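You operate a simulated robot arm through the tools that you are given. There is no shell and no other tool. Be economical: measure what you need, move in short steps, check, and stop when the job is done.

Carry out the task below with a simulated robot arm. There is one attempt and no reset: what you move stays moved.

## Task
Stack the box marked "lamp units" from the top of the wooden work bench on top of the box that says "air hose". Put the springs box on the top of the wooden work bench away on the returns shelf of the grey rack. Put the teal can on the yellow pane. Take the yellow rag and put it on the clear pane. Push the sliding washer lid shut. Switch the red rotary switch on. Put the box that says "pulleys" from the top of the grey-legged table on the shelf of the maroon stand of the black bench engine and the box marked "grommets" on the top of the white shelf. Lift the red framed lid open. Do these in any order. Set down upright: teal can, box.

Only the result counts: the job must be done as asked and must still hold three seconds after the hand-in. Knocking over, shifting, dropping, spilling or breaking anything else fails it. Lids that push on must go on centred and level and be pressed home; caps that screw on are set level and turned clockwise until they are tight.

## Robot
A 7-joint arm with a two-finger parallel gripper on a trunk, on a base that drives. Base frame: it is fixed to the floor where the robot stands at the start and does not move with it; the origin is under the middle of the robot, x ahead of it, y to its left, z up. Lengths are in m, angles in degrees, forces in N, time in s.
With the tool pointing down near the work surface it reaches from about 0.44 to 0.92 m from the robot's upright axis, wherever it stands. Its first joint turns from -166.0 to 166.0 degrees. Places, roughly: air hose box, lamp units box, studs box [1, -0.25, 1]; clear pane (21x12x1 cm) [-7, -1, 0.9]; grommets box, pulleys box, relays box [-3.25, -5.75, 0.75]; red framed lid [-7.1, -0.7, 0.9]; red rotary switch [-1.1, -7.2, 0.9]; returns shelf of the grey rack [-4.8, 1.5, 0.6]; shelf of the maroon stand of the black bench engin [-4.4, -4.04, 0.7]; sliding washer lid [-6.2, 1.5, 0.9]; springs box [0.75, -0.25, 1]; teal can [0.5, -0.5, 1]; top of the white shelf [1.1, -3.2, 0.9]; yellow pane (21x12x1 cm) [1.1, -0.3, 0.9]; yellow rag (10x7x3 cm) [-5.6, 1.6, 0.6]. Payload 3.91 kg.
The tool frame sits at the grasp point between the pads (the TCP): z along the fingers, y along the line on which they close. The tips reach 0.03 m beyond it. Largest opening 0.11 m; finger width 0.02, thickness 0.01; the body of the gripper, 0.048 by 0.112 m, starts 0.055 m behind the TCP.
Orientation is that of the tool frame in the base frame, as [roll, pitch, yaw] about the fixed x, y, z axes, in that order (R = Rz(yaw) Ry(pitch) Rx(roll)). With the fingers straight down and closing along the base's y, the tool's x points along the base's -x, its y along +y and its z along -z.

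## Interface
- The arm moves only by the tool move_arm. Its argument "plan" is a list of rows, each a list of 3 entries, a list of its own where there are three numbers: the shift along the base's x, y, z in cm, then the turn, a rotation vector about the base's x, y, z in degrees, then the opening, from 0 (shut) to 1 (fully open). In form: [[[tx, ty, tz], [wx, wy, wz], fingers], ...]. A call has 1 to 8 rows; each row shifts and turns the commanded pose from where the row before left it. A row lasts 0.2 s, in which the tool goes at most 0.05 m and 8.6 degrees; a call with a longer step from one row to the next is refused whole, and so is a gripper value outside its range. A pose out of reach is approached as far as the arm can. The call stops where the force on the tool passes 40 N (or 10 N more than at its start, if that is more) or the arm is blocked; 0.2 s more then pass. The fingers move at their own pace (about 0.072 m/s each) and stop on an object; they squeeze with about 32 N. The grip force told is the motor's: it shows also when the fingers shut on nothing. Time passes only in rows, and 0.2 s behind the last, so rows that do not move let the fingers close. It gives the time, the measured TCP pose, the force on the tool (base axes), the opening and the grip force at its end, in the units of the frame above (readings bear some noise), with the torque about the TCP (base axes, N m) and any sound that the robot's microphone picked up.
- Cameras (640 x 400 px; columns grow to the right, rows downward): "scene" is now at [0.2533, -0.0123, 1.4055]; the picture's right is [-0.30, -0.95, 0.00], its down [-0.63, 0.20, -0.75] and it looks along [0.72, -0.23, -0.66] (base axes); focal length 283 px, centre (320, 200). "wrist" rides on the gripper at [0.072, 0.017, -0.103] in the tool frame; the picture's right is [-0.23, 0.97, 0.00], its down [-0.76, -0.18, -0.62] and it looks along [-0.61, -0.14, 0.78] (tool axes); focal length 222 px, centre (320, 200). There is no depth. A picture from a camera that has moved, and an enlarged one, comes with that camera's place and axes in the base frame and with its lens. The place of the scene camera against the robot may be out by one fixed shift of up to 0.025 m in any direction.
- get_image(camera): a new picture of that camera. No time passes.
- move_column(by): slides the trunk up (or, below 0, down) by that many m; the arm and the scene camera ride with it, the base frame stays. It gives what a move gives, with no picture.
- steer(legs): drives the robot by 1 to 6 legs, each [ahead, left, turn to the left] in m, m and degrees, along the robot's own axes; the way and the turn of a leg run together, so that a leg with both is an arc; at most 1.5 m and 180 degrees a leg. The arm and the cameras ride along, it lands a little off, and it stops where it bumps. It gives what a move gives.
- pan_tilt(pan, tilt): turns the head with the scene camera to pan (to the left, within 86 degrees either way) and tilt (down, from -29 to 69), counted from straight ahead of the robot. It gives what a move gives.
- enlarge(camera, box): a new picture of the part [left, top, right, bottom] of that camera's present view, enlarged. No time passes.
- close_job(): hands the job in; it is judged then, once.

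Work in short steps. Places have to be worked out from the pictures, the camera data and where the tool is seen: move nearer, look again, correct. Check each grasp and each placing, and mend what went wrong. You have 217 turns and 210 pictures in all, those below and enlarged ones among them. Open the gripper and draw the arm clear of the work before you hand the job in, unless the task says otherwise; then end with one line.

The tools are called after "Request:" by a JSON object that holds its "op" and its "data". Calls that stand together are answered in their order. move_arm: Moves the arm, as the interface text tells. Its arguments: {"type":"object","properties":{"plan":{"type":"array","items":{"type":"array"}}},"required":["plan"]} The other tools are called the same way: move_column (by) slides the trunk up or down; steer (legs) drives the base; pan_tilt (pan, tilt) turns the head that bears the scene camera; get_image (camera) takes a picture; enlarge (camera, box) takes an enlarged picture of a part of a camera's view; close_job () hands the job in.

At the start:

```text
t: 0.0
eef_pos: [0.4784, -0.0458, 1.2017]
tool_rot: [-180.0, 0.0, 180.0]
wrist_force: [0.0, -0.5, 0.3]
torque: [0.01, 0.01, -0.02]
width: 0.1103
grasp_force: 0.1
trunk travel left (down, up): [-0.6, 0.082]
robot x, y, heading: [-0.0003, 0.002, 0.0]
head pan, tilt: [-17.7, 41.2]
```

scene: 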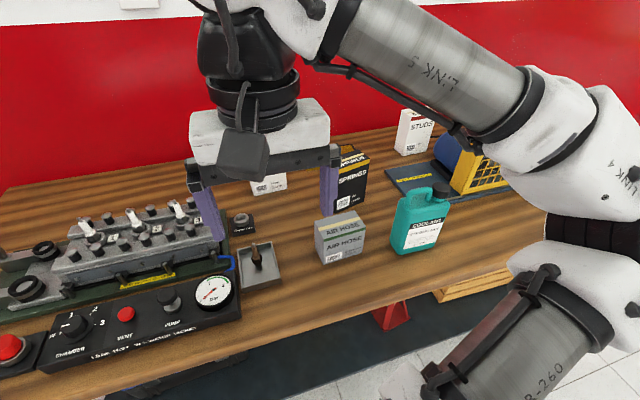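
wrist: 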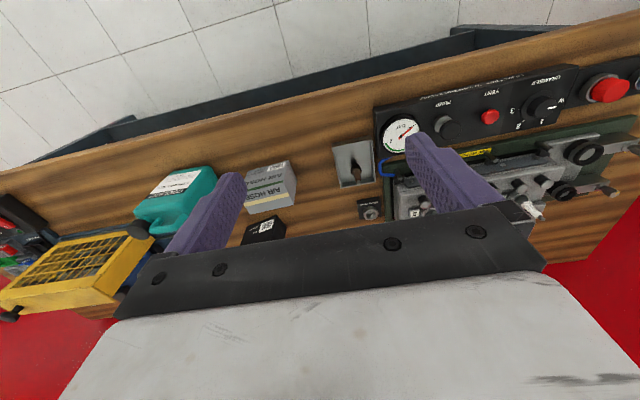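

The arm blocks part of the bench. I'll enlarge the scene to read the labels.

Request:
{"op": "enlarge", "data": {"camera": "scene", "box": [220, 90, 540, 290]}}

Request:
{"op": "pan_tilt", "data": {"pan": -45, "tilt": 40}}

Request:
{"op": "get_image", "data": {"camera": "scene"}}

```text
2.00 times, centred on (380, 190) of scene
camera zoom: at [0.2533, -0.0123, 1.4055], right [-0.3, -0.95, 0.0], down [-0.63, 0.2, -0.75], along [0.72, -0.23, -0.66], focal length 566 px, centre (200, 220)
```

zoom: 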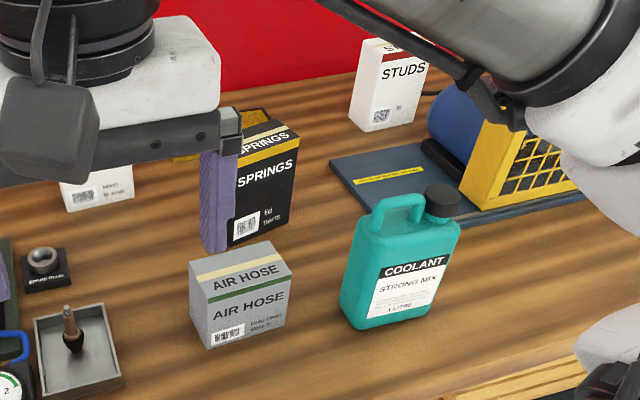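

```text
t: 0.9
eef_pos: [0.478, -0.0458, 1.2018]
tool_rot: [179.9, 0.0, -180.0]
wrist_force: [-0.5, -0.4, -0.3]
torque: [0.0, 0.04, 0.0]
width: 0.1098
grasp_force: 0.1
trunk travel left (down, up): [-0.6, 0.082]
robot x, y, heading: [-0.0014, 0.0013, -0.0]
head pan, tilt: [-45.0, 40.0]
```

```text
206 pictures are left
camera scene: at [0.2333, -0.0468, 1.4073], right [-0.71, -0.71, 0.0], down [-0.45, 0.45, -0.77], along [0.54, -0.54, -0.64], focal length 283 px, centre (320, 200)
```

scene: 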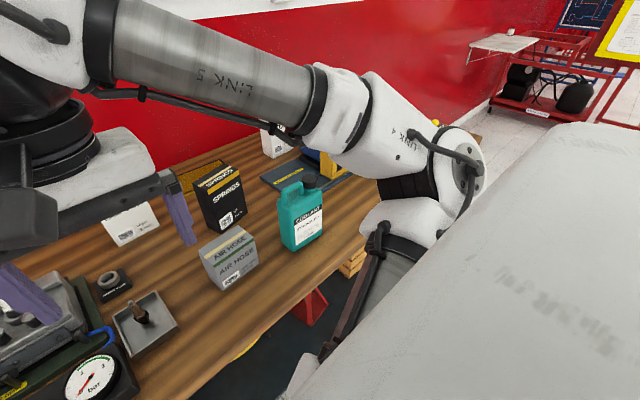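

Lamp units is likely the white box behind the gripper. I'll raise the trunk and shift the arm left to see it.

Request:
{"op": "move_column", "data": {"by": 0.08}}

Request:
{"op": "move_arm", "data": {"plan": [[[0, 5, 0], [0, 0, 0], 1], [[0, 5, 0], [0, 0, 0], 1], [[0, 5, 0], [0, 0, 0], 1], [[0, 5, 0], [0, 0, 0], 1], [[0, 5, 0], [0, 0, 0], 1], [[0, 5, 0], [0, 0, 0], 1]]}}

Request:
{"op": "pan_tilt", "data": {"pan": -15, "tilt": 40}}

Request:
{"op": "get_image", "data": {"camera": "scene"}}

```text
t: 2.1
eef_pos: [0.478, -0.0455, 1.2803]
tool_rot: [179.9, 0.0, 180.0]
wrist_force: [0.0, 0.3, 1.4]
torque: [0.01, 0.02, -0.04]
width: 0.1101
grasp_force: 0.1
trunk travel left (down, up): [-0.68, 0.002]
robot x, y, heading: [0.0001, -0.0038, 0.2]
head pan, tilt: [-45.0, 40.0]
```

```text
t: 3.5
eef_pos: [0.4778, 0.2588, 1.2815]
tool_rot: [-179.9, 0.0, 180.0]
wrist_force: [0.2, -0.1, -0.2]
torque: [-0.02, -0.01, 0.02]
width: 0.1098
grasp_force: 0.0
trunk travel left (down, up): [-0.68, 0.002]
robot x, y, heading: [0.0001, -0.0061, 0.2]
head pan, tilt: [-45.0, 40.0]
```

```text
t: 4.4
eef_pos: [0.4773, 0.2555, 1.2824]
tool_rot: [179.9, 0.0, -180.0]
wrist_force: [0.2, 0.2, 0.4]
torque: [0.0, 0.0, 0.01]
width: 0.11
grasp_force: 0.0
trunk travel left (down, up): [-0.68, 0.002]
robot x, y, heading: [0.0002, 0.0014, 0.2]
head pan, tilt: [-15.0, 40.0]
```

```text
205 pictures are left
camera scene: at [0.2552, -0.0088, 1.4873], right [-0.26, -0.97, 0.0], down [-0.62, 0.17, -0.77], along [0.74, -0.2, -0.64], focal length 283 px, centre (320, 200)
```

scene: 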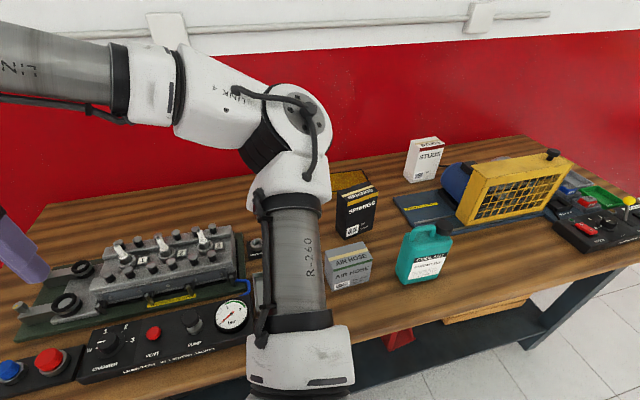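

The yellow pane is behind the springs box. I'll zoom here, then use the wrist camera from the other side.

Request:
{"op": "enlarge", "data": {"camera": "scene", "box": [310, 120, 470, 300]}}

Request:
{"op": "move_arm", "data": {"plan": [[[0, -5, 0], [0, 0, 0], 1], [[0, -5, 0], [0, 0, 0], 1], [[0, -5, 0], [0, 0, 0], 1], [[0, -5, 0], [0, 0, 0], 1], [[0, -5, 0], [0, 0, 0], 1], [[0, -5, 0], [0, 0, 0], 1], [[0, -5, 0], [0, 0, 0], 1], [[0, -5, 0], [0, 0, 0], 1]]}}

Request:
{"op": "move_arm", "data": {"plan": [[[0, -5, 0], [0, 0, 0], 1], [[0, -5, 0], [0, 0, 0], 1], [[0, -5, 0], [0, 0, 0], 1], [[0, -5, 0], [0, 0, 0], 1]]}}

Request:
{"op": "get_image", "data": {"camera": "scene"}}

Request:
{"op": "get_image", "data": {"camera": "wrist"}}

```text
2.22 times, centred on (390, 210) of scene
camera zoom: at [0.2552, -0.0088, 1.4873], right [-0.26, -0.97, 0.0], down [-0.62, 0.17, -0.77], along [0.74, -0.2, -0.64], focal length 628 px, centre (164, 178)
```

zoom: 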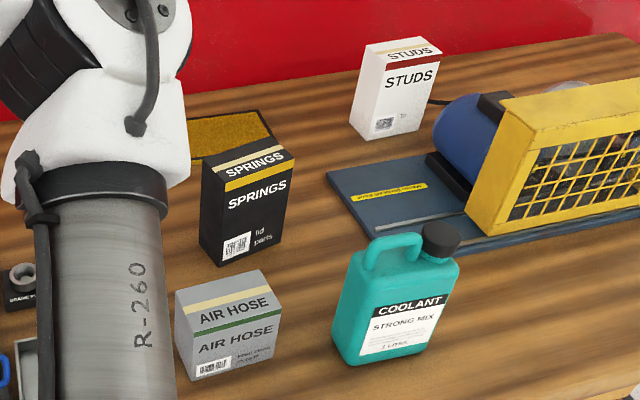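

```text
t: 6.2
eef_pos: [0.4777, -0.1468, 1.2817]
tool_rot: [-180.0, 0.0, 180.0]
wrist_force: [0.1, -0.8, -0.6]
torque: [0.0, 0.0, 0.02]
width: 0.1097
grasp_force: 0.1
trunk travel left (down, up): [-0.68, 0.002]
robot x, y, heading: [-0.0038, -0.0008, -0.1]
head pan, tilt: [-15.0, 40.0]
```

```text
t: 7.2
eef_pos: [0.4847, -0.3136, 1.2694]
tool_rot: [180.0, 0.0, 179.8]
wrist_force: [0.2, 0.7, -0.3]
torque: [-0.02, 0.01, 0.03]
width: 0.1099
grasp_force: 0.0
out of reach, approached as far as the arm can: row 4
trunk travel left (down, up): [-0.68, 0.002]
robot x, y, heading: [0.0015, -0.0021, -0.0]
head pan, tilt: [-15.0, 40.0]
```

```text
203 pictures are left
camera scene: at [0.2558, -0.0085, 1.4872], right [-0.26, -0.97, 0.0], down [-0.62, 0.17, -0.77], along [0.74, -0.2, -0.64], focal length 283 px, centre (320, 200)
```

scene: 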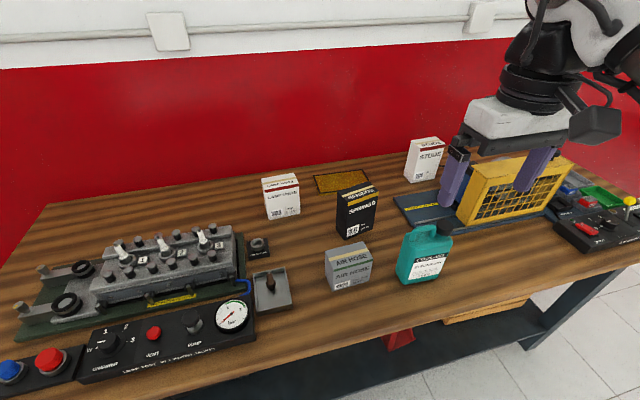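

```text
202 pictures are left
camera wrist: at [0.4111, -0.2971, 1.3725], right [0.23, 0.97, 0.0], down [0.76, -0.18, 0.62], along [0.61, -0.14, -0.78], focal length 222 px, centre (320, 200)
```

wrist: 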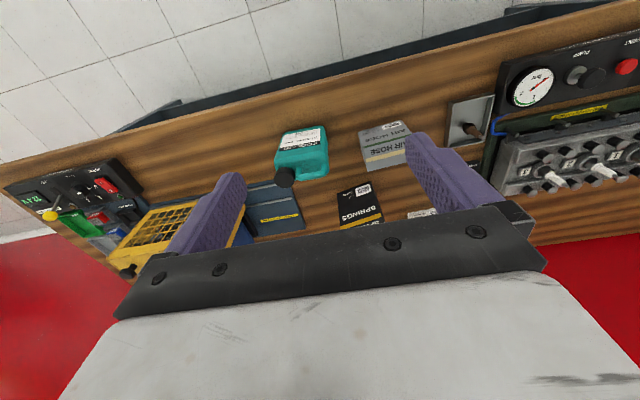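

Clear view now. I'll zoom on the boxes for measurement.

Request:
{"op": "enlarge", "data": {"camera": "scene", "box": [250, 130, 460, 300]}}

Request:
{"op": "enlarge", "data": {"camera": "wrist", "box": [240, 100, 440, 240]}}

```text
2.35 times, centred on (355, 215) of scene
camera zoom: at [0.2558, -0.0085, 1.4872], right [-0.26, -0.97, 0.0], down [-0.62, 0.17, -0.77], along [0.74, -0.2, -0.64], focal length 665 px, centre (238, 165)
```

zoom: 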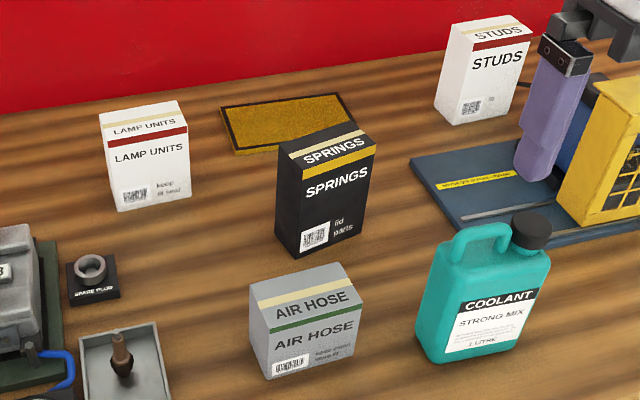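

```text
2.86 times, centred on (340, 170) of wrist
camera zoom: at [0.4111, -0.2971, 1.3725], right [0.23, 0.97, 0.0], down [0.76, -0.18, 0.62], along [0.61, -0.14, -0.78], focal length 635 px, centre (263, 286)
```

zoom: 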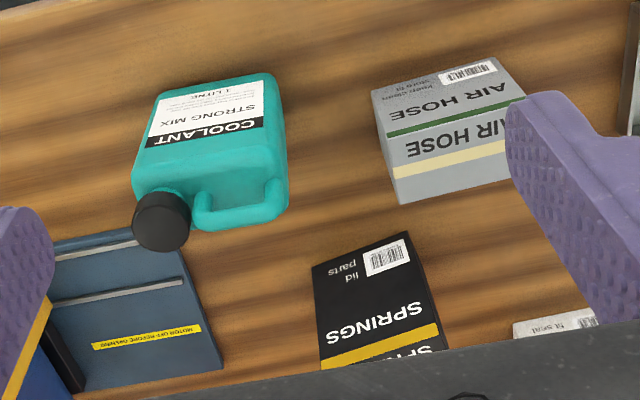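

I need more detail of the boxes' edges; zooming tighter.

Request:
{"op": "enlarge", "data": {"camera": "scene", "box": [310, 155, 400, 295]}}

Request:
{"op": "enlarge", "data": {"camera": "scene", "box": [255, 155, 375, 230]}}

Request:
{"op": "enlarge", "data": {"camera": "scene", "box": [385, 210, 465, 290]}}

```text
2.86 times, centred on (355, 225) of scene
camera zoom: at [0.2558, -0.0085, 1.4872], right [-0.26, -0.97, 0.0], down [-0.62, 0.17, -0.77], along [0.74, -0.2, -0.64], focal length 808 px, centre (220, 129)
```

zoom: 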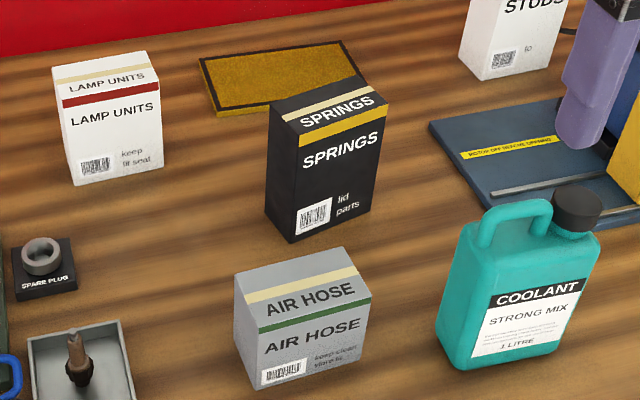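

```text
5.33 times, centred on (315, 192) of scene
camera zoom: at [0.2558, -0.0085, 1.4872], right [-0.26, -0.97, 0.0], down [-0.62, 0.17, -0.77], along [0.74, -0.2, -0.64], focal length 1508 px, centre (347, 240)
```

zoom: 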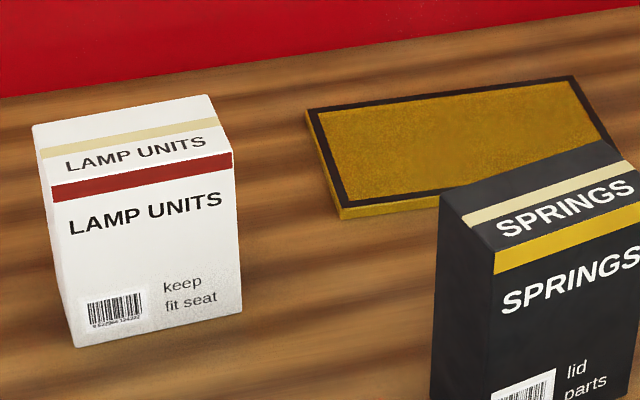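

```text
5.00 times, centred on (425, 250) of scene
camera zoom: at [0.2558, -0.0085, 1.4872], right [-0.26, -0.97, 0.0], down [-0.62, 0.17, -0.77], along [0.74, -0.2, -0.64], focal length 1414 px, centre (-205, -50)
```

zoom: 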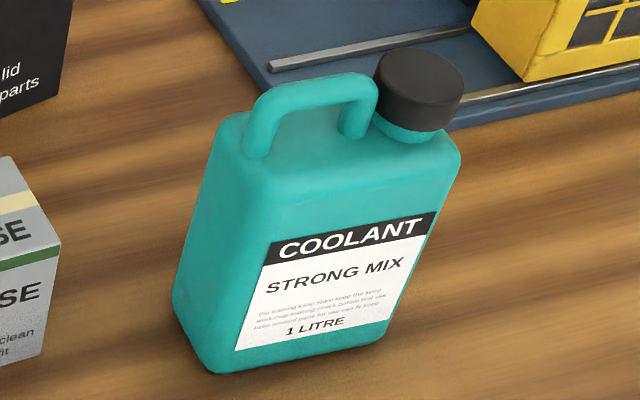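

Boxes located: lamp units ≈(0.966,-0.079), air hose ≈(0.658,-0.198), springs ≈(0.826,-0.282), pane ≈(1.06,-0.32). The pane needs the base nearer the bench; I'll look down to see the clearance.

Request:
{"op": "pan_tilt", "data": {"pan": 0, "tilt": 69}}

Request:
{"op": "get_image", "data": {"camera": "scene"}}

```text
t: 8.2
eef_pos: [0.4856, -0.3136, 1.2696]
tool_rot: [179.8, 0.1, 179.8]
wrist_force: [0.3, -0.3, 0.3]
torque: [0.03, 0.01, -0.03]
width: 0.11
grasp_force: 0.0
trunk travel left (down, up): [-0.68, 0.002]
robot x, y, heading: [0.0023, 0.0006, -0.3]
head pan, tilt: [0.0, 68.8]
```

```text
196 pictures are left
camera scene: at [0.229, 0.0133, 1.4512], right [0.0, -1.0, 0.0], down [-0.93, 0.0, -0.36], along [0.36, 0.0, -0.93], focal length 283 px, centre (320, 200)
```

scene: 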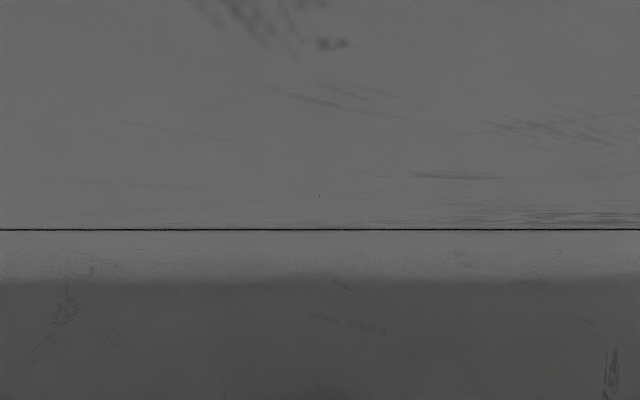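

That view is blocked. I'll ease the base 0.12 m toward the bench (edge at x≈0.52) with the arm high.

Request:
{"op": "steer", "data": {"legs": [[0.12, 0, 0]]}}

Request:
{"op": "pan_tilt", "data": {"pan": 0, "tilt": 45}}

Request:
{"op": "get_image", "data": {"camera": "scene"}}

```text
t: 9.4
eef_pos: [0.6019, -0.3139, 1.2697]
tool_rot: [179.9, 0.0, 179.8]
wrist_force: [-0.1, 1.0, 0.9]
torque: [-0.01, 0.01, 0.03]
width: 0.1102
grasp_force: 0.0
trunk travel left (down, up): [-0.68, 0.002]
robot x, y, heading: [0.1189, -0.0021, -0.4]
head pan, tilt: [0.0, 68.8]
```

```text
t: 10.3
eef_pos: [0.6014, -0.3145, 1.2693]
tool_rot: [-179.9, 0.2, 179.8]
wrist_force: [-0.1, -0.3, -0.6]
torque: [-0.01, -0.02, -0.01]
width: 0.1099
grasp_force: 0.1
trunk travel left (down, up): [-0.68, 0.002]
robot x, y, heading: [0.1154, 0.0003, -0.1]
head pan, tilt: [0.0, 45.0]
```

```text
195 pictures are left
camera scene: at [0.3716, 0.0134, 1.4799], right [0.0, -1.0, 0.0], down [-0.71, 0.0, -0.71], along [0.71, 0.0, -0.71], focal length 283 px, centre (320, 200)
```

scene: 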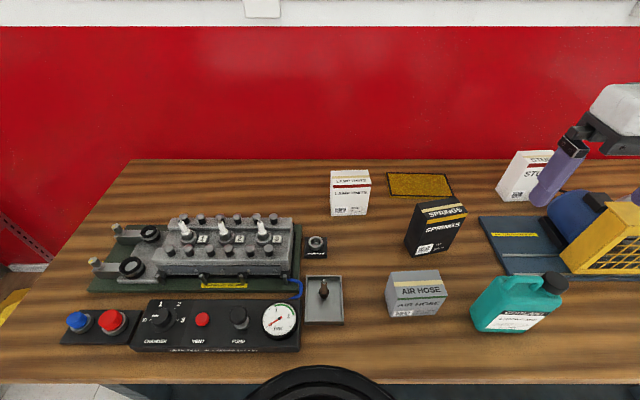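

No bump. Now move above the lamp units box while turning the gripper so it closes along x.

Request:
{"op": "move_arm", "data": {"plan": [[[3, 2, 0], [0, 0, -8.5], 1], [[3, 2, 0], [0, 0, -8.5], 1], [[3, 2, 0], [0, 0, -8.5], 1], [[3, 2, 0], [0, 0, -8.5], 1], [[3, 2, 0], [0, 0, -8.5], 1], [[3, 2, 0], [0, 0, -8.5], 1], [[3, 2, 0], [0, 0, -8.5], 1], [[3, 2, 0], [0, 0, -8.5], 1]]}}

Request:
{"op": "move_arm", "data": {"plan": [[[3, 2, -2], [0, 0, -8.5], 1], [[3, 2, -2], [0, 0, -8], 1], [[3, 2, -2], [0, 0, -2.5], 1], [[3.4, 1.4, 0], [0, 0, 0], 1]]}}

Request:
{"op": "get_image", "data": {"camera": "wrist"}}

Request:
{"op": "get_image", "data": {"camera": "scene"}}

```text
t: 12.1
eef_pos: [0.8414, -0.1539, 1.2712]
tool_rot: [-179.9, 0.0, 111.7]
wrist_force: [-0.4, -0.4, 1.0]
torque: [0.01, -0.01, 0.04]
width: 0.1103
grasp_force: 0.0
trunk travel left (down, up): [-0.68, 0.002]
robot x, y, heading: [0.1183, 0.0027, 0.2]
head pan, tilt: [0.0, 45.0]
```

```text
t: 13.1
eef_pos: [0.9662, -0.0786, 1.2095]
tool_rot: [179.9, 0.2, 92.8]
wrist_force: [0.2, -0.5, 0.2]
torque: [-0.06, -0.02, 0.0]
width: 0.11
grasp_force: 0.1
trunk travel left (down, up): [-0.68, 0.002]
robot x, y, heading: [0.117, 0.0022, -0.1]
head pan, tilt: [0.0, 45.0]
```

```text
194 pictures are left
camera wrist: at [0.9789, -0.0051, 1.3121], right [0.98, -0.18, 0.0], down [-0.14, -0.77, 0.62], along [-0.11, -0.61, -0.78], focal length 222 px, centre (320, 200)
```

wrist: 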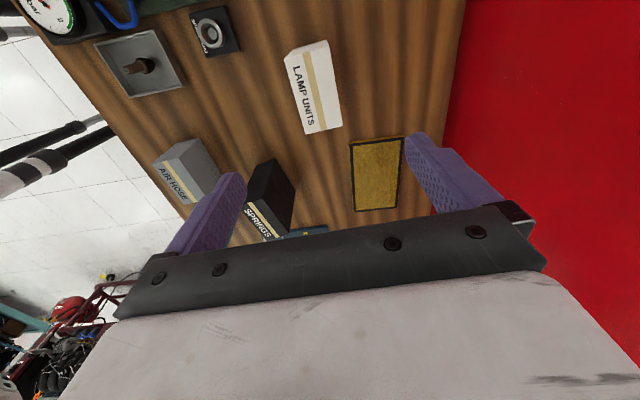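

```text
193 pictures are left
camera scene: at [0.3719, 0.0142, 1.4799], right [0.0, -1.0, 0.0], down [-0.71, 0.0, -0.71], along [0.71, 0.0, -0.71], focal length 283 px, centre (320, 200)
```

scene: 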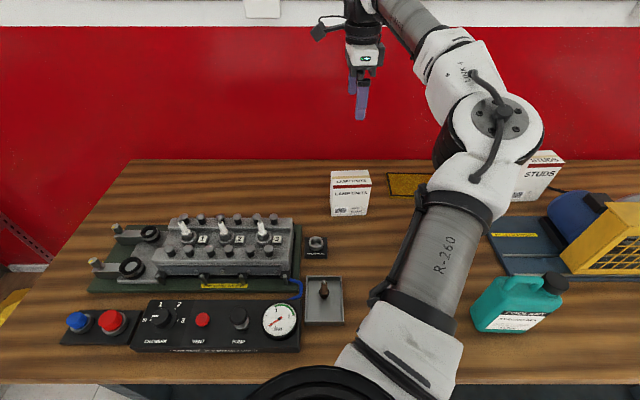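

Lamp units centre estimated ≈(0.960,-0.081), yaw ~4°, matching the tool. Descend to just above and check.

Request:
{"op": "move_arm", "data": {"plan": [[[-0.6, -0.2, -4], [0, 0, 1], 1], [[0, 0, -4], [0, 0, 0], 1], [[0, 0, -4], [0, 0, 0], 1], [[0, 0, -4], [0, 0, 0], 1]]}}

Request:
{"op": "get_image", "data": {"camera": "wrist"}}

Request:
{"op": "enlarge", "data": {"camera": "scene", "box": [300, 90, 420, 230]}}

```text
t: 14.1
eef_pos: [0.962, -0.0826, 1.0499]
tool_rot: [180.0, 0.1, 93.8]
wrist_force: [-0.2, -0.2, 0.2]
torque: [-0.01, 0.02, -0.03]
width: 0.1099
grasp_force: 0.0
trunk travel left (down, up): [-0.68, 0.002]
robot x, y, heading: [0.1176, -0.0028, 0.0]
head pan, tilt: [0.0, 45.0]
```

```text
192 pictures are left
camera wrist: at [0.9729, -0.0093, 1.1527], right [0.99, -0.16, 0.0], down [-0.13, -0.77, 0.62], along [-0.1, -0.62, -0.78], focal length 222 px, centre (320, 200)
```

wrist: 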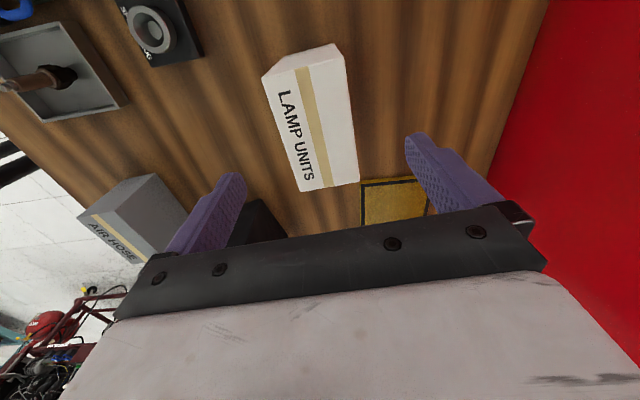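

```text
2.86 times, centred on (360, 160) of scene
camera zoom: at [0.3719, 0.0133, 1.48], right [0.0, -1.0, 0.0], down [-0.71, 0.0, -0.71], along [0.71, 0.0, -0.71], focal length 808 px, centre (206, 314)
```

zoom: 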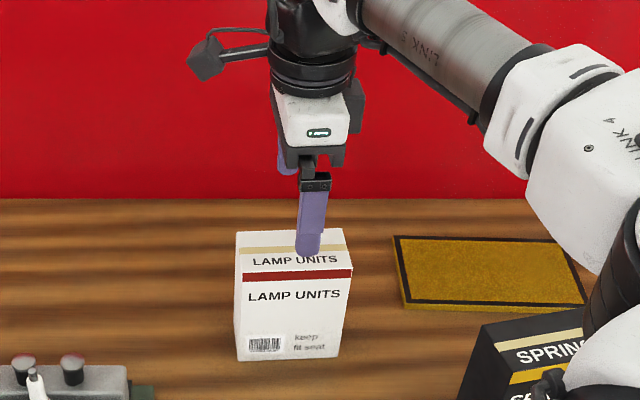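

Aligned (centre ≈(0.958,-0.083)). Descend around it and grip.

Request:
{"op": "move_arm", "data": {"plan": [[[-0.3, 0, -4], [0, 0, 0], 1], [[0, 0, -4], [0, 0, 0], 1], [[0, 0, -3.8], [0, 0, 0], 1], [[0, 0, 0], [0, 0, 0], 0], [[0, 0, 0], [0, 0, 0], 0], [[0, 0, 0], [0, 0, 0], 0]]}}

Request:
{"op": "enlarge", "data": {"camera": "scene", "box": [300, 110, 420, 230]}}

```text
t: 15.5
eef_pos: [0.957, -0.0829, 0.9316]
tool_rot: [-180.0, 0.1, 93.9]
wrist_force: [-1.0, 0.3, 0.2]
torque: [0.06, -0.01, 0.0]
width: 0.0604
grasp_force: 32.2
trunk travel left (down, up): [-0.68, 0.002]
robot x, y, heading: [0.1144, -0.003, 0.1]
head pan, tilt: [0.0, 45.0]
```

```text
3.33 times, centred on (360, 170) of scene
camera zoom: at [0.3714, 0.0135, 1.48], right [0.0, -1.0, 0.0], down [-0.71, 0.0, -0.71], along [0.71, 0.0, -0.71], focal length 942 px, centre (187, 300)
```

zoom: 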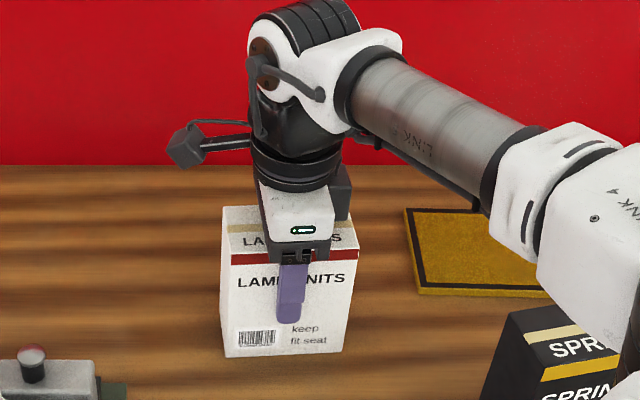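

Gripped. Lift straight up and recheck the air hose box.

Request:
{"op": "move_arm", "data": {"plan": [[[0, 0, 2], [0, 0, 0], 0], [[0, 0, 5], [0, 0, 0], 0], [[0, 0, 5], [0, 0, 0], 0], [[0, 0, 5], [0, 0, 0], 0], [[0, 0, 5], [0, 0, 0], 0]]}}

Request:
{"op": "get_image", "data": {"camera": "wrist"}}

Request:
{"op": "move_arm", "data": {"plan": [[[-5, 0, 0], [0, 0, 0], 0], [[-5, 0, 0], [0, 0, 0], 0], [[-5, -1, 0], [0, 0, 0], 0], [[-5, -2, 0], [0, 0, 0], 0], [[0, -3, 0], [0, 0, 0], 0]]}}

Request:
{"op": "get_image", "data": {"camera": "wrist"}}

Request:
{"op": "get_image", "data": {"camera": "scene"}}

```text
t: 16.7
eef_pos: [0.9553, -0.0829, 1.1495]
tool_rot: [179.9, 0.1, 93.8]
wrist_force: [-0.4, -0.5, 0.0]
torque: [0.01, 0.0, 0.02]
width: 0.0
grasp_force: 32.3
trunk travel left (down, up): [-0.68, 0.002]
robot x, y, heading: [0.1175, 0.0002, -0.1]
head pan, tilt: [0.0, 45.0]
```

```text
189 pictures are left
camera wrist: at [0.9667, -0.009, 1.2528], right [0.99, -0.16, 0.0], down [-0.13, -0.77, 0.62], along [-0.1, -0.62, -0.78], focal length 222 px, centre (320, 200)
```

wrist: 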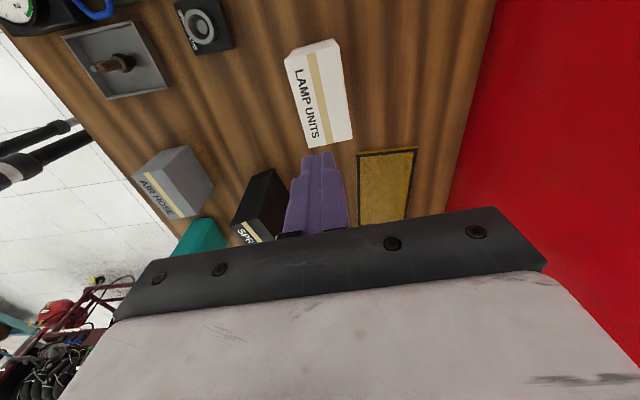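

```text
refused: row 3 steps farther than a row can; nothing moved
```

```text
188 pictures are left
camera wrist: at [0.9667, -0.009, 1.2528], right [0.99, -0.16, 0.0], down [-0.13, -0.77, 0.62], along [-0.1, -0.62, -0.78], focal length 222 px, centre (320, 200)
```

wrist: 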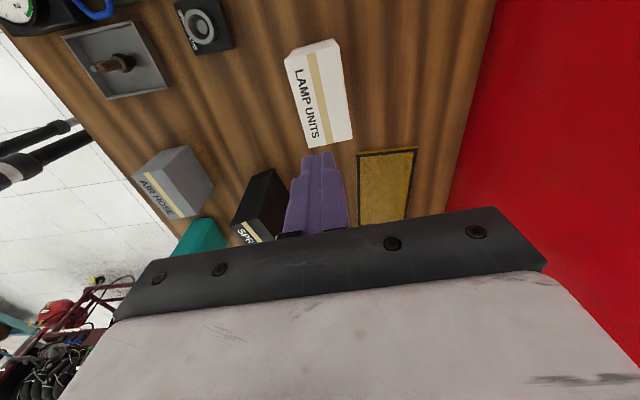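

```text
187 pictures are left
camera scene: at [0.3709, 0.0137, 1.4801], right [0.0, -1.0, 0.0], down [-0.71, 0.0, -0.71], along [0.71, 0.0, -0.71], focal length 283 px, centre (320, 200)
```

scene: 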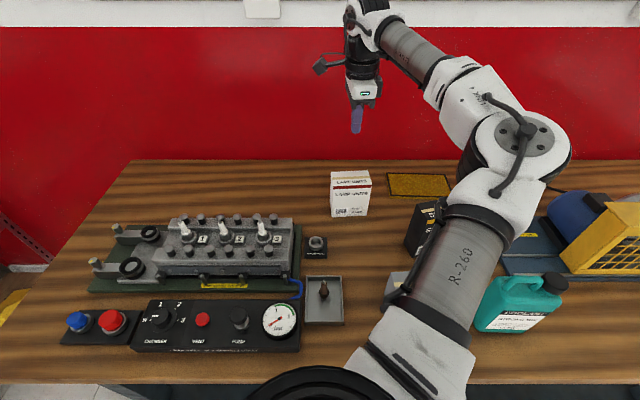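

The box slipped out and stands where it was. I'll regrasp a bit deeper, let the grip settle, and lift slowly.

Request:
{"op": "move_arm", "data": {"plan": [[[0, 0, -1], [0, 0, 0], 1], [[0, 0, -1], [0, 0, 0], 1], [[0, 0, -1], [0, 0, 0], 1], [[0, 0, -1], [0, 0, 0], 1], [[0, 0, -4], [0, 0, 0], 1], [[0, 0, -4], [0, 0, 0], 1]]}}

Request:
{"op": "move_arm", "data": {"plan": [[[0, 0, -4], [0, 0, 0], 1], [[0, 0, -4], [0, 0, 0], 1], [[0, 0, -2.3], [0, 0, 0], 1], [[0, 0, 0], [0, 0, 0], 0], [[0, 0, 0], [0, 0, 0], 0], [[0, 0, 0], [0, 0, 0], 0], [[0, 0, 0], [0, 0, 0], 0], [[0, 0, 0], [0, 0, 0], 0]]}}

Request:
{"op": "move_arm", "data": {"plan": [[[0, 0, 0.5], [0, 0, 0], 0], [[0, 0, 0.5], [0, 0, 0], 0], [[0, 0, 0.5], [0, 0, 0], 0], [[0, 0, 0.5], [0, 0, 0], 0]]}}

```text
t: 18.1
eef_pos: [0.9553, -0.0823, 1.0326]
tool_rot: [180.0, 0.1, 93.9]
wrist_force: [0.8, -0.5, -0.1]
torque: [-0.01, 0.0, -0.01]
width: 0.1102
grasp_force: 0.0
trunk travel left (down, up): [-0.68, 0.002]
robot x, y, heading: [0.1194, -0.0011, -0.0]
head pan, tilt: [0.0, 45.0]
```

```text
t: 19.9
eef_pos: [0.9565, -0.0816, 0.9286]
tool_rot: [-179.9, 0.1, 93.9]
wrist_force: [2.1, 0.4, 0.3]
torque: [-0.15, 0.01, 0.04]
width: 0.0606
grasp_force: 32.0
trunk travel left (down, up): [-0.68, 0.002]
robot x, y, heading: [0.1183, 0.0025, 0.1]
head pan, tilt: [0.0, 45.0]
```

```text
t: 20.9
eef_pos: [0.9568, -0.0829, 0.9497]
tool_rot: [-180.0, 0.1, 93.8]
wrist_force: [0.0, -0.2, -4.7]
torque: [0.04, -0.03, -0.01]
width: 0.0603
grasp_force: 32.1
trunk travel left (down, up): [-0.68, 0.002]
robot x, y, heading: [0.1141, -0.0007, -0.3]
head pan, tilt: [0.0, 45.0]
```

Weight shows (4.7 N). Lift gently further and check that it stays.

Request:
{"op": "move_arm", "data": {"plan": [[[0, 0, 1], [0, 0, 0], 0], [[0, 0, 2], [0, 0, 0], 0], [[0, 0, 3], [0, 0, 0], 0], [[0, 0, 3], [0, 0, 0], 0], [[0, 0, 3], [0, 0, 0], 0], [[0, 0, 3], [0, 0, 0], 0], [[0, 0, 2], [0, 0, 0], 0], [[0, 0, 1], [0, 0, 0], 0]]}}

Request:
{"op": "get_image", "data": {"camera": "wrist"}}

```text
t: 22.7
eef_pos: [0.9576, -0.0824, 1.1293]
tool_rot: [-179.9, 0.1, 93.9]
wrist_force: [0.3, -0.1, -4.3]
torque: [0.02, -0.02, -0.02]
width: 0.0607
grasp_force: 32.3
trunk travel left (down, up): [-0.68, 0.002]
robot x, y, heading: [0.1179, 0.004, 0.1]
head pan, tilt: [0.0, 45.0]
```

```text
186 pictures are left
camera wrist: at [0.968, -0.0086, 1.2324], right [0.99, -0.16, 0.0], down [-0.13, -0.77, 0.62], along [-0.1, -0.62, -0.78], focal length 222 px, centre (320, 200)
```

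wrist: 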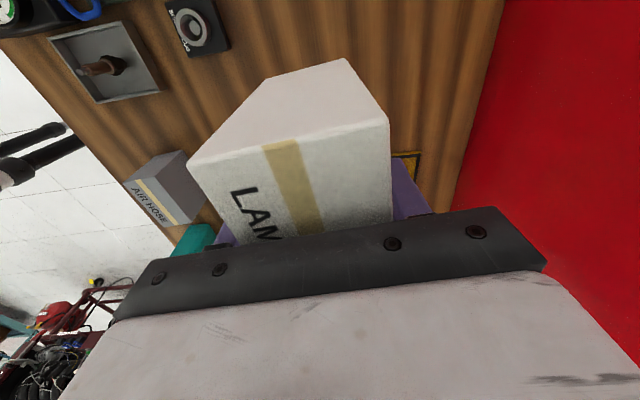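

Held well. Carry it toward above the air hose box.

Request:
{"op": "move_arm", "data": {"plan": [[[-1.5, 0, 0], [0, 0, 0], 0], [[-3, 0, 0], [0, 0, 0], 0], [[-4, 0, 0], [0, 0, 0], 0], [[-4, -1, 0], [0, 0, 0], 0], [[-4, -2, 0], [0, 0, 0], 0], [[-4, -2, 0], [0, 0, 0], 0], [[-3, -2, 0], [0, 0, 0], 0], [[-1.5, -1, 0], [0, 0, 0], 0]]}}

Request:
{"op": "get_image", "data": {"camera": "wrist"}}

Request:
{"op": "get_image", "data": {"camera": "scene"}}

```text
t: 24.5
eef_pos: [0.7061, -0.1613, 1.1314]
tool_rot: [-179.9, 0.2, 93.9]
wrist_force: [0.2, -0.3, -4.0]
torque: [0.02, 0.0, 0.02]
width: 0.0606
grasp_force: 31.6
trunk travel left (down, up): [-0.68, 0.002]
robot x, y, heading: [0.1195, -0.0005, 0.1]
head pan, tilt: [0.0, 45.0]
```

```text
185 pictures are left
camera wrist: at [0.7173, -0.0876, 1.2335], right [0.99, -0.16, 0.0], down [-0.13, -0.77, 0.62], along [-0.1, -0.62, -0.78], focal length 222 px, centre (320, 200)
```

wrist: 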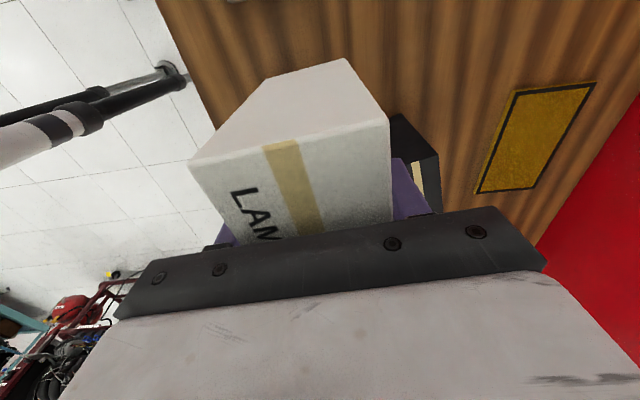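

```text
184 pictures are left
camera scene: at [0.3717, 0.0133, 1.48], right [0.0, -1.0, 0.0], down [-0.71, 0.0, -0.71], along [0.71, 0.0, -0.71], focal length 283 px, centre (320, 200)
```

scene: 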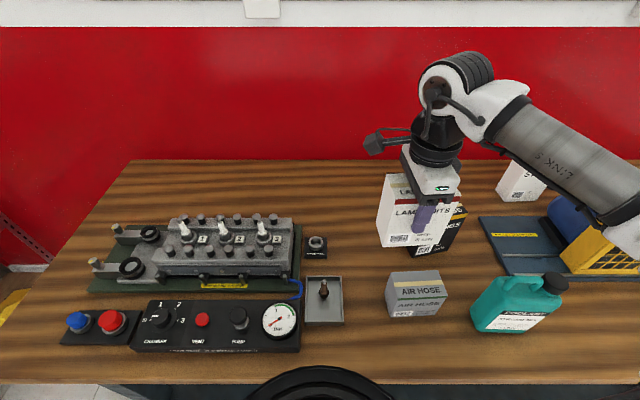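

Zoom to refine the air hose box's top face.

Request:
{"op": "enlarge", "data": {"camera": "scene", "box": [370, 230, 470, 330]}}

```text
4.00 times, centred on (420, 280) of scene
camera zoom: at [0.3717, 0.0133, 1.48], right [0.0, -1.0, 0.0], down [-0.71, 0.0, -0.71], along [0.71, 0.0, -0.71], focal length 1131 px, centre (-80, -120)
```

zoom: 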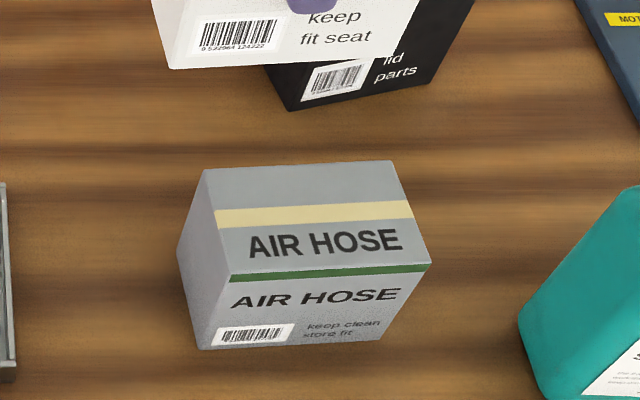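

Air hose centre by wrist view ≈(0.657,-0.201). Position over it and lower to just above.

Request:
{"op": "move_arm", "data": {"plan": [[[-1.5, -1, 0], [0, 0, 0], 0], [[-2, -1.6, -1], [0, 0, 0], 0], [[-1.4, -1.4, -2], [0, 0, 0], 0], [[0, 0, -2.5], [0, 0, 0], 0], [[0, 0, -2], [0, 0, 0], 0], [[0, 0, -1], [0, 0, 0], 0]]}}

Request:
{"op": "enlarge", "data": {"camera": "scene", "box": [360, 180, 500, 340]}}

Request:
{"op": "get_image", "data": {"camera": "wrist"}}

```text
t: 25.9
eef_pos: [0.6579, -0.2018, 1.0425]
tool_rot: [180.0, 0.1, 93.9]
wrist_force: [-1.0, -0.1, -4.0]
torque: [0.0, 0.0, 0.01]
width: 0.0604
grasp_force: 31.4
trunk travel left (down, up): [-0.68, 0.002]
robot x, y, heading: [0.1134, -0.0021, 0.3]
head pan, tilt: [0.0, 45.0]
```

```text
2.50 times, centred on (430, 260) of scene
camera zoom: at [0.372, 0.0133, 1.4799], right [0.0, -1.0, 0.0], down [-0.71, 0.0, -0.71], along [0.71, 0.0, -0.71], focal length 707 px, centre (45, 50)
```

zoom: 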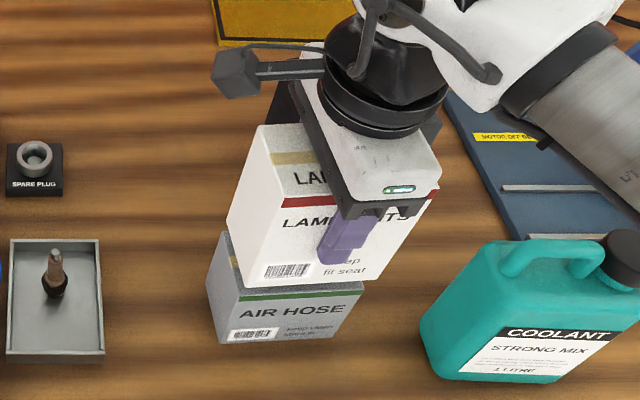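

```text
181 pictures are left
camera wrist: at [0.6683, -0.1278, 1.146], right [0.99, -0.16, 0.0], down [-0.13, -0.77, 0.62], along [-0.1, -0.62, -0.78], focal length 222 px, centre (320, 200)
```

wrist: 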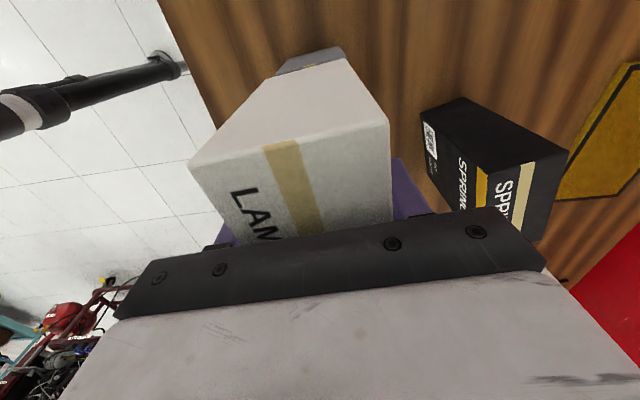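

Lamp box sits ~5 mm too far right; shift +y 0.5 cm and lower in small steps until contact.

Request:
{"op": "move_arm", "data": {"plan": [[[0, 0.5, -0.4], [0, 0, 0], 0], [[0, 0, -0.4], [0, 0, 0], 0], [[0, 0, -0.3], [0, 0, 0], 0]]}}

Request:
{"op": "enlarge", "data": {"camera": "scene", "box": [380, 240, 460, 320]}}

```text
t: 26.7
eef_pos: [0.6584, -0.1965, 1.032]
tool_rot: [-180.0, 0.1, 93.8]
wrist_force: [0.3, 0.6, -4.5]
torque: [-0.03, 0.03, -0.01]
width: 0.0606
grasp_force: 32.3
trunk travel left (down, up): [-0.68, 0.002]
robot x, y, heading: [0.1185, 0.0011, -0.0]
head pan, tilt: [0.0, 45.0]
```

```text
5.00 times, centred on (420, 280) of scene
camera zoom: at [0.3719, 0.0133, 1.48], right [0.0, -1.0, 0.0], down [-0.71, 0.0, -0.71], along [0.71, 0.0, -0.71], focal length 1414 px, centre (-180, -200)
```

zoom: 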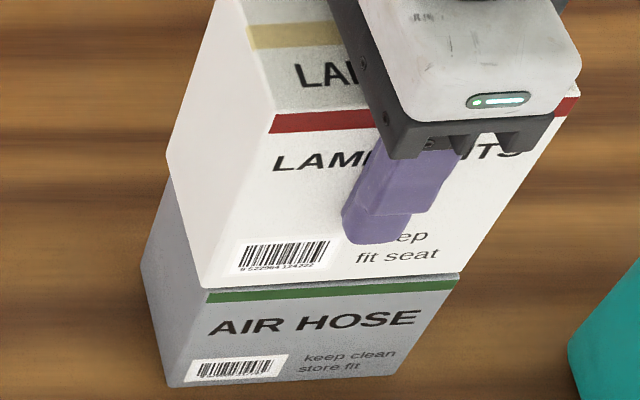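

Nearly touching and well aligned. Lower in 2 mm steps.

Request:
{"op": "move_arm", "data": {"plan": [[[0, 0, -0.2], [0, 0, 0], 0], [[0, 0, -0.2], [0, 0, 0], 0], [[0, 0, 0], [0, 0, 0], 0]]}}

Request:
{"op": "move_arm", "data": {"plan": [[[0, 0, -0.2], [0, 0, 0], 0], [[0, 0, 0], [0, 0, 0], 0]]}}

```text
t: 27.5
eef_pos: [0.6582, -0.1972, 1.0283]
tool_rot: [180.0, 0.1, 94.0]
wrist_force: [-0.3, 0.7, -4.2]
torque: [0.04, 0.02, 0.01]
width: 0.0605
grasp_force: 31.9
trunk travel left (down, up): [-0.68, 0.002]
robot x, y, heading: [0.117, -0.0036, 0.2]
head pan, tilt: [0.0, 45.0]
```

```text
t: 28.1
eef_pos: [0.6571, -0.1969, 1.0281]
tool_rot: [180.0, 0.1, 93.8]
wrist_force: [0.1, 0.0, -5.1]
torque: [0.02, -0.02, 0.01]
width: 0.0606
grasp_force: 32.2
trunk travel left (down, up): [-0.68, 0.002]
robot x, y, heading: [0.1187, 0.0005, 0.0]
head pan, tilt: [0.0, 45.0]
```

Still hanging (-5 N). Continue down in small steps.

Request:
{"op": "move_arm", "data": {"plan": [[[0, 0, -0.2], [0, 0, 0], 0], [[0, 0, 0], [0, 0, 0], 0]]}}

Request:
{"op": "move_arm", "data": {"plan": [[[0, 0, -0.2], [0, 0, 0], 0], [[0, 0, 0], [0, 0, 0], 0]]}}

Request:
{"op": "enlarge", "data": {"camera": "scene", "box": [380, 240, 460, 320]}}

```text
t: 28.7
eef_pos: [0.6577, -0.1972, 1.0244]
tool_rot: [-180.0, 0.1, 93.8]
wrist_force: [0.0, 0.1, -3.6]
torque: [0.0, -0.02, 0.03]
width: 0.0605
grasp_force: 31.8
trunk travel left (down, up): [-0.68, 0.002]
robot x, y, heading: [0.1177, 0.0012, -0.1]
head pan, tilt: [0.0, 45.0]
```

```text
t: 29.3
eef_pos: [0.6572, -0.1957, 1.0232]
tool_rot: [-179.9, 0.2, 93.9]
wrist_force: [1.2, 0.9, -0.7]
torque: [-0.15, -0.01, 0.01]
width: 0.0604
grasp_force: 31.8
trunk travel left (down, up): [-0.68, 0.002]
robot x, y, heading: [0.1188, 0.0011, -0.2]
head pan, tilt: [0.0, 45.0]
```

```text
5.00 times, centred on (420, 280) of scene
camera zoom: at [0.3716, 0.0135, 1.4801], right [0.0, -1.0, 0.0], down [-0.71, 0.0, -0.71], along [0.71, 0.0, -0.71], focal length 1414 px, centre (-180, -200)
```

zoom: 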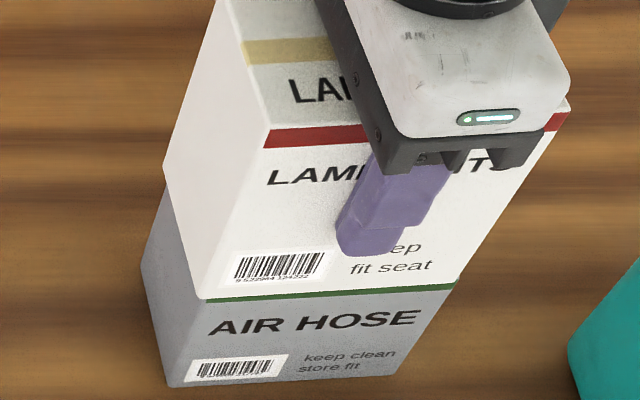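

Contact. Open and lift away slowly.

Request:
{"op": "move_arm", "data": {"plan": [[[0, 0, -0.1], [0, 0, 0], 0], [[0, 0, 0], [0, 0, 0], 0.8], [[0, 0, 0], [0, 0, 0], 0.8], [[0, 0, 2], [0, 0, 0], 0.8], [[0, 0, 4], [0, 0, 0], 0.8], [[0, 0, 4.5], [0, 0, 0], 1], [[0, 0, 4.5], [0, 0, 0], 1], [[0, 0, 4.5], [0, 0, 0], 1]]}}

Request:
{"op": "get_image", "data": {"camera": "scene"}}

Request:
{"op": "get_image", "data": {"camera": "wrist"}}

```text
t: 31.1
eef_pos: [0.6579, -0.1981, 1.2179]
tool_rot: [179.9, 0.1, 93.9]
wrist_force: [0.5, 0.2, 0.2]
torque: [0.0, -0.02, -0.03]
width: 0.1101
grasp_force: 0.1
trunk travel left (down, up): [-0.68, 0.002]
robot x, y, heading: [0.1165, 0.0021, -0.1]
head pan, tilt: [0.0, 45.0]
```

```text
178 pictures are left
camera scene: at [0.3714, 0.0135, 1.48], right [0.0, -1.0, 0.0], down [-0.71, 0.0, -0.71], along [0.71, 0.0, -0.71], focal length 283 px, centre (320, 200)
```

scene: 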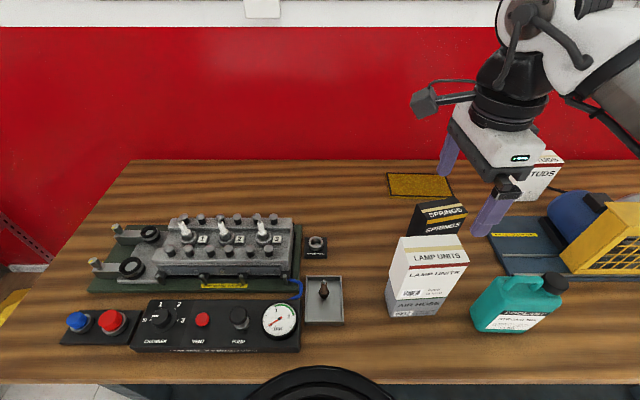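

```text
177 pictures are left
camera wrist: at [0.6678, -0.1251, 1.3206], right [0.99, -0.16, 0.0], down [-0.13, -0.77, 0.62], along [-0.1, -0.62, -0.78], focal length 222 px, centre (320, 200)
```

wrist: 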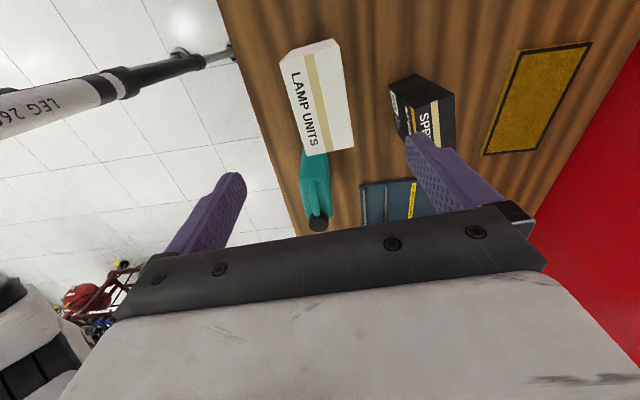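

Stack is good. Now slide the base 0.25 m right and slightly ahead so both the can and the pane are in reach.

Request:
{"op": "steer", "data": {"legs": [[0, -0.25, 0], [0.02, 0, 0]]}}

Request:
{"op": "get_image", "data": {"camera": "wrist"}}

Request:
{"op": "get_image", "data": {"camera": "scene"}}

```text
t: 34.0
eef_pos: [0.6784, -0.4456, 1.2171]
tool_rot: [-179.9, 0.1, 93.8]
wrist_force: [0.7, -0.3, 0.8]
torque: [-0.02, 0.04, 0.03]
width: 0.11
grasp_force: 0.0
trunk travel left (down, up): [-0.68, 0.002]
robot x, y, heading: [0.1374, -0.2517, 0.4]
head pan, tilt: [0.0, 45.0]
```

```text
176 pictures are left
camera wrist: at [0.6895, -0.3727, 1.3194], right [0.99, -0.16, 0.0], down [-0.12, -0.77, 0.62], along [-0.1, -0.62, -0.78], focal length 222 px, centre (320, 200)
```

wrist: 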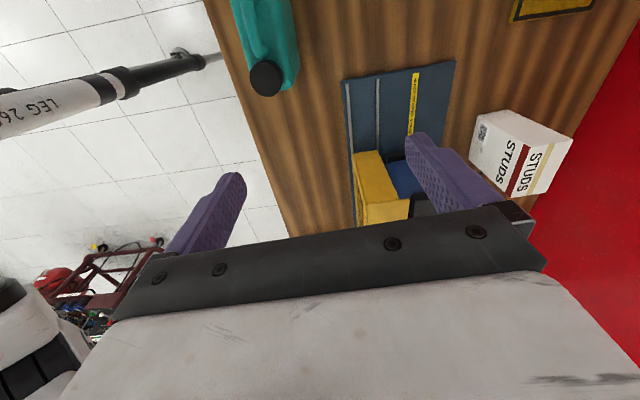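

```text
175 pictures are left
camera scene: at [0.393, -0.2344, 1.4798], right [0.0, -1.0, 0.0], down [-0.71, 0.0, -0.71], along [0.71, 0.0, -0.71], focal length 283 px, centre (320, 200)
```

scene: 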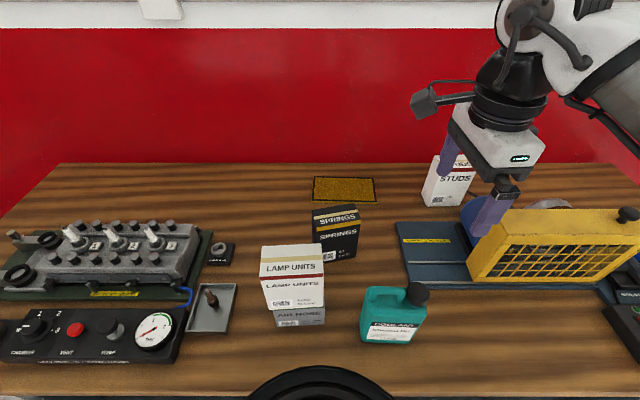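

Zoom on the can for its pose and size.

Request:
{"op": "enlarge", "data": {"camera": "scene", "box": [345, 270, 445, 360]}}

Request:
{"op": "move_arm", "data": {"plan": [[[-4, 4, 0], [0, 0, 0], 1], [[-4, 4, 0], [0, 0, 0], 1], [[-2, 2, 0], [0, 0, 0], 1]]}}

Request:
{"op": "get_image", "data": {"camera": "wrist"}}

```text
4.44 times, centred on (395, 315) of scene
camera zoom: at [0.393, -0.2344, 1.4798], right [0.0, -1.0, 0.0], down [-0.71, 0.0, -0.71], along [0.71, 0.0, -0.71], focal length 1257 px, centre (-13, -311)
```

zoom: 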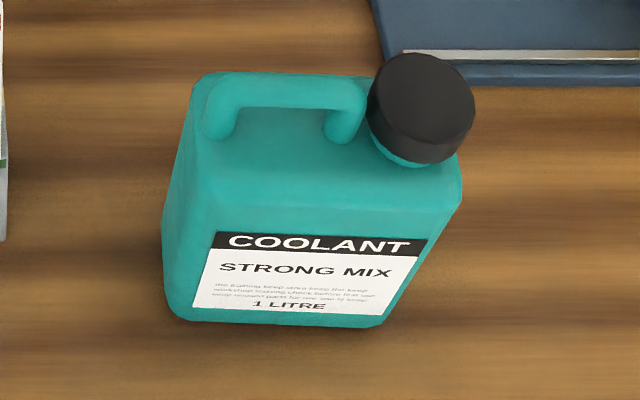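

```text
refused: row 1 steps farther than a row can; nothing moved
```

```text
173 pictures are left
camera wrist: at [0.6895, -0.3727, 1.3194], right [0.99, -0.16, 0.0], down [-0.12, -0.77, 0.62], along [-0.1, -0.62, -0.78], focal length 222 px, centre (320, 200)
```

wrist: 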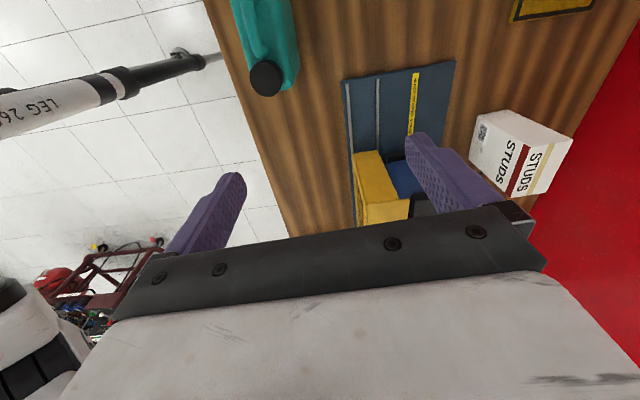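

Can centre ≈(0.62,-0.375), body top ≈0.99, handle top ≈1.03. Move above it.

Request:
{"op": "move_arm", "data": {"plan": [[[-3, 3, 0], [0, 0, 0], 1], [[-2.8, 4, 0], [0, 0, 0], 1], [[0, 0, -4], [0, 0, 0], 1]]}}

Request:
{"op": "get_image", "data": {"camera": "wrist"}}

Request:
{"op": "get_image", "data": {"camera": "scene"}}

```text
t: 34.8
eef_pos: [0.6217, -0.3778, 1.1776]
tool_rot: [-179.9, 0.1, 94.0]
wrist_force: [-0.5, -0.4, -1.0]
torque: [0.02, 0.02, 0.0]
width: 0.1099
grasp_force: 0.0
trunk travel left (down, up): [-0.68, 0.002]
robot x, y, heading: [0.1399, -0.2451, 0.2]
head pan, tilt: [0.0, 45.0]
```

```text
172 pictures are left
camera wrist: at [0.6323, -0.304, 1.2801], right [0.99, -0.16, 0.0], down [-0.13, -0.77, 0.62], along [-0.1, -0.62, -0.78], focal length 222 px, centre (320, 200)
```

wrist: 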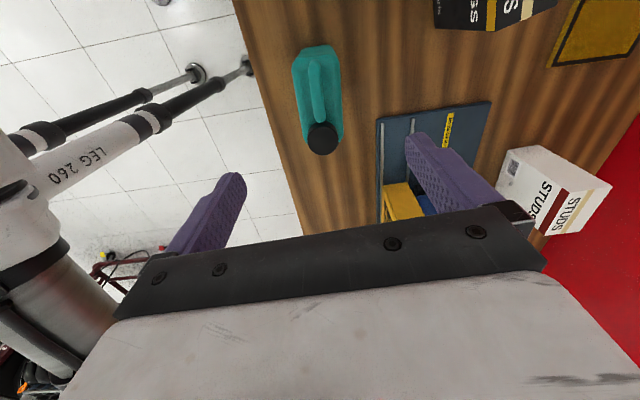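

```text
171 pictures are left
camera scene: at [0.3923, -0.2351, 1.48], right [0.0, -1.0, 0.0], down [-0.71, 0.0, -0.71], along [0.71, 0.0, -0.71], focal length 283 px, centre (320, 200)
```

scene: 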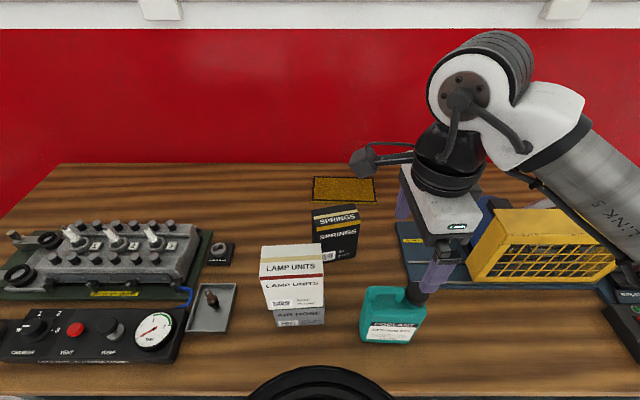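

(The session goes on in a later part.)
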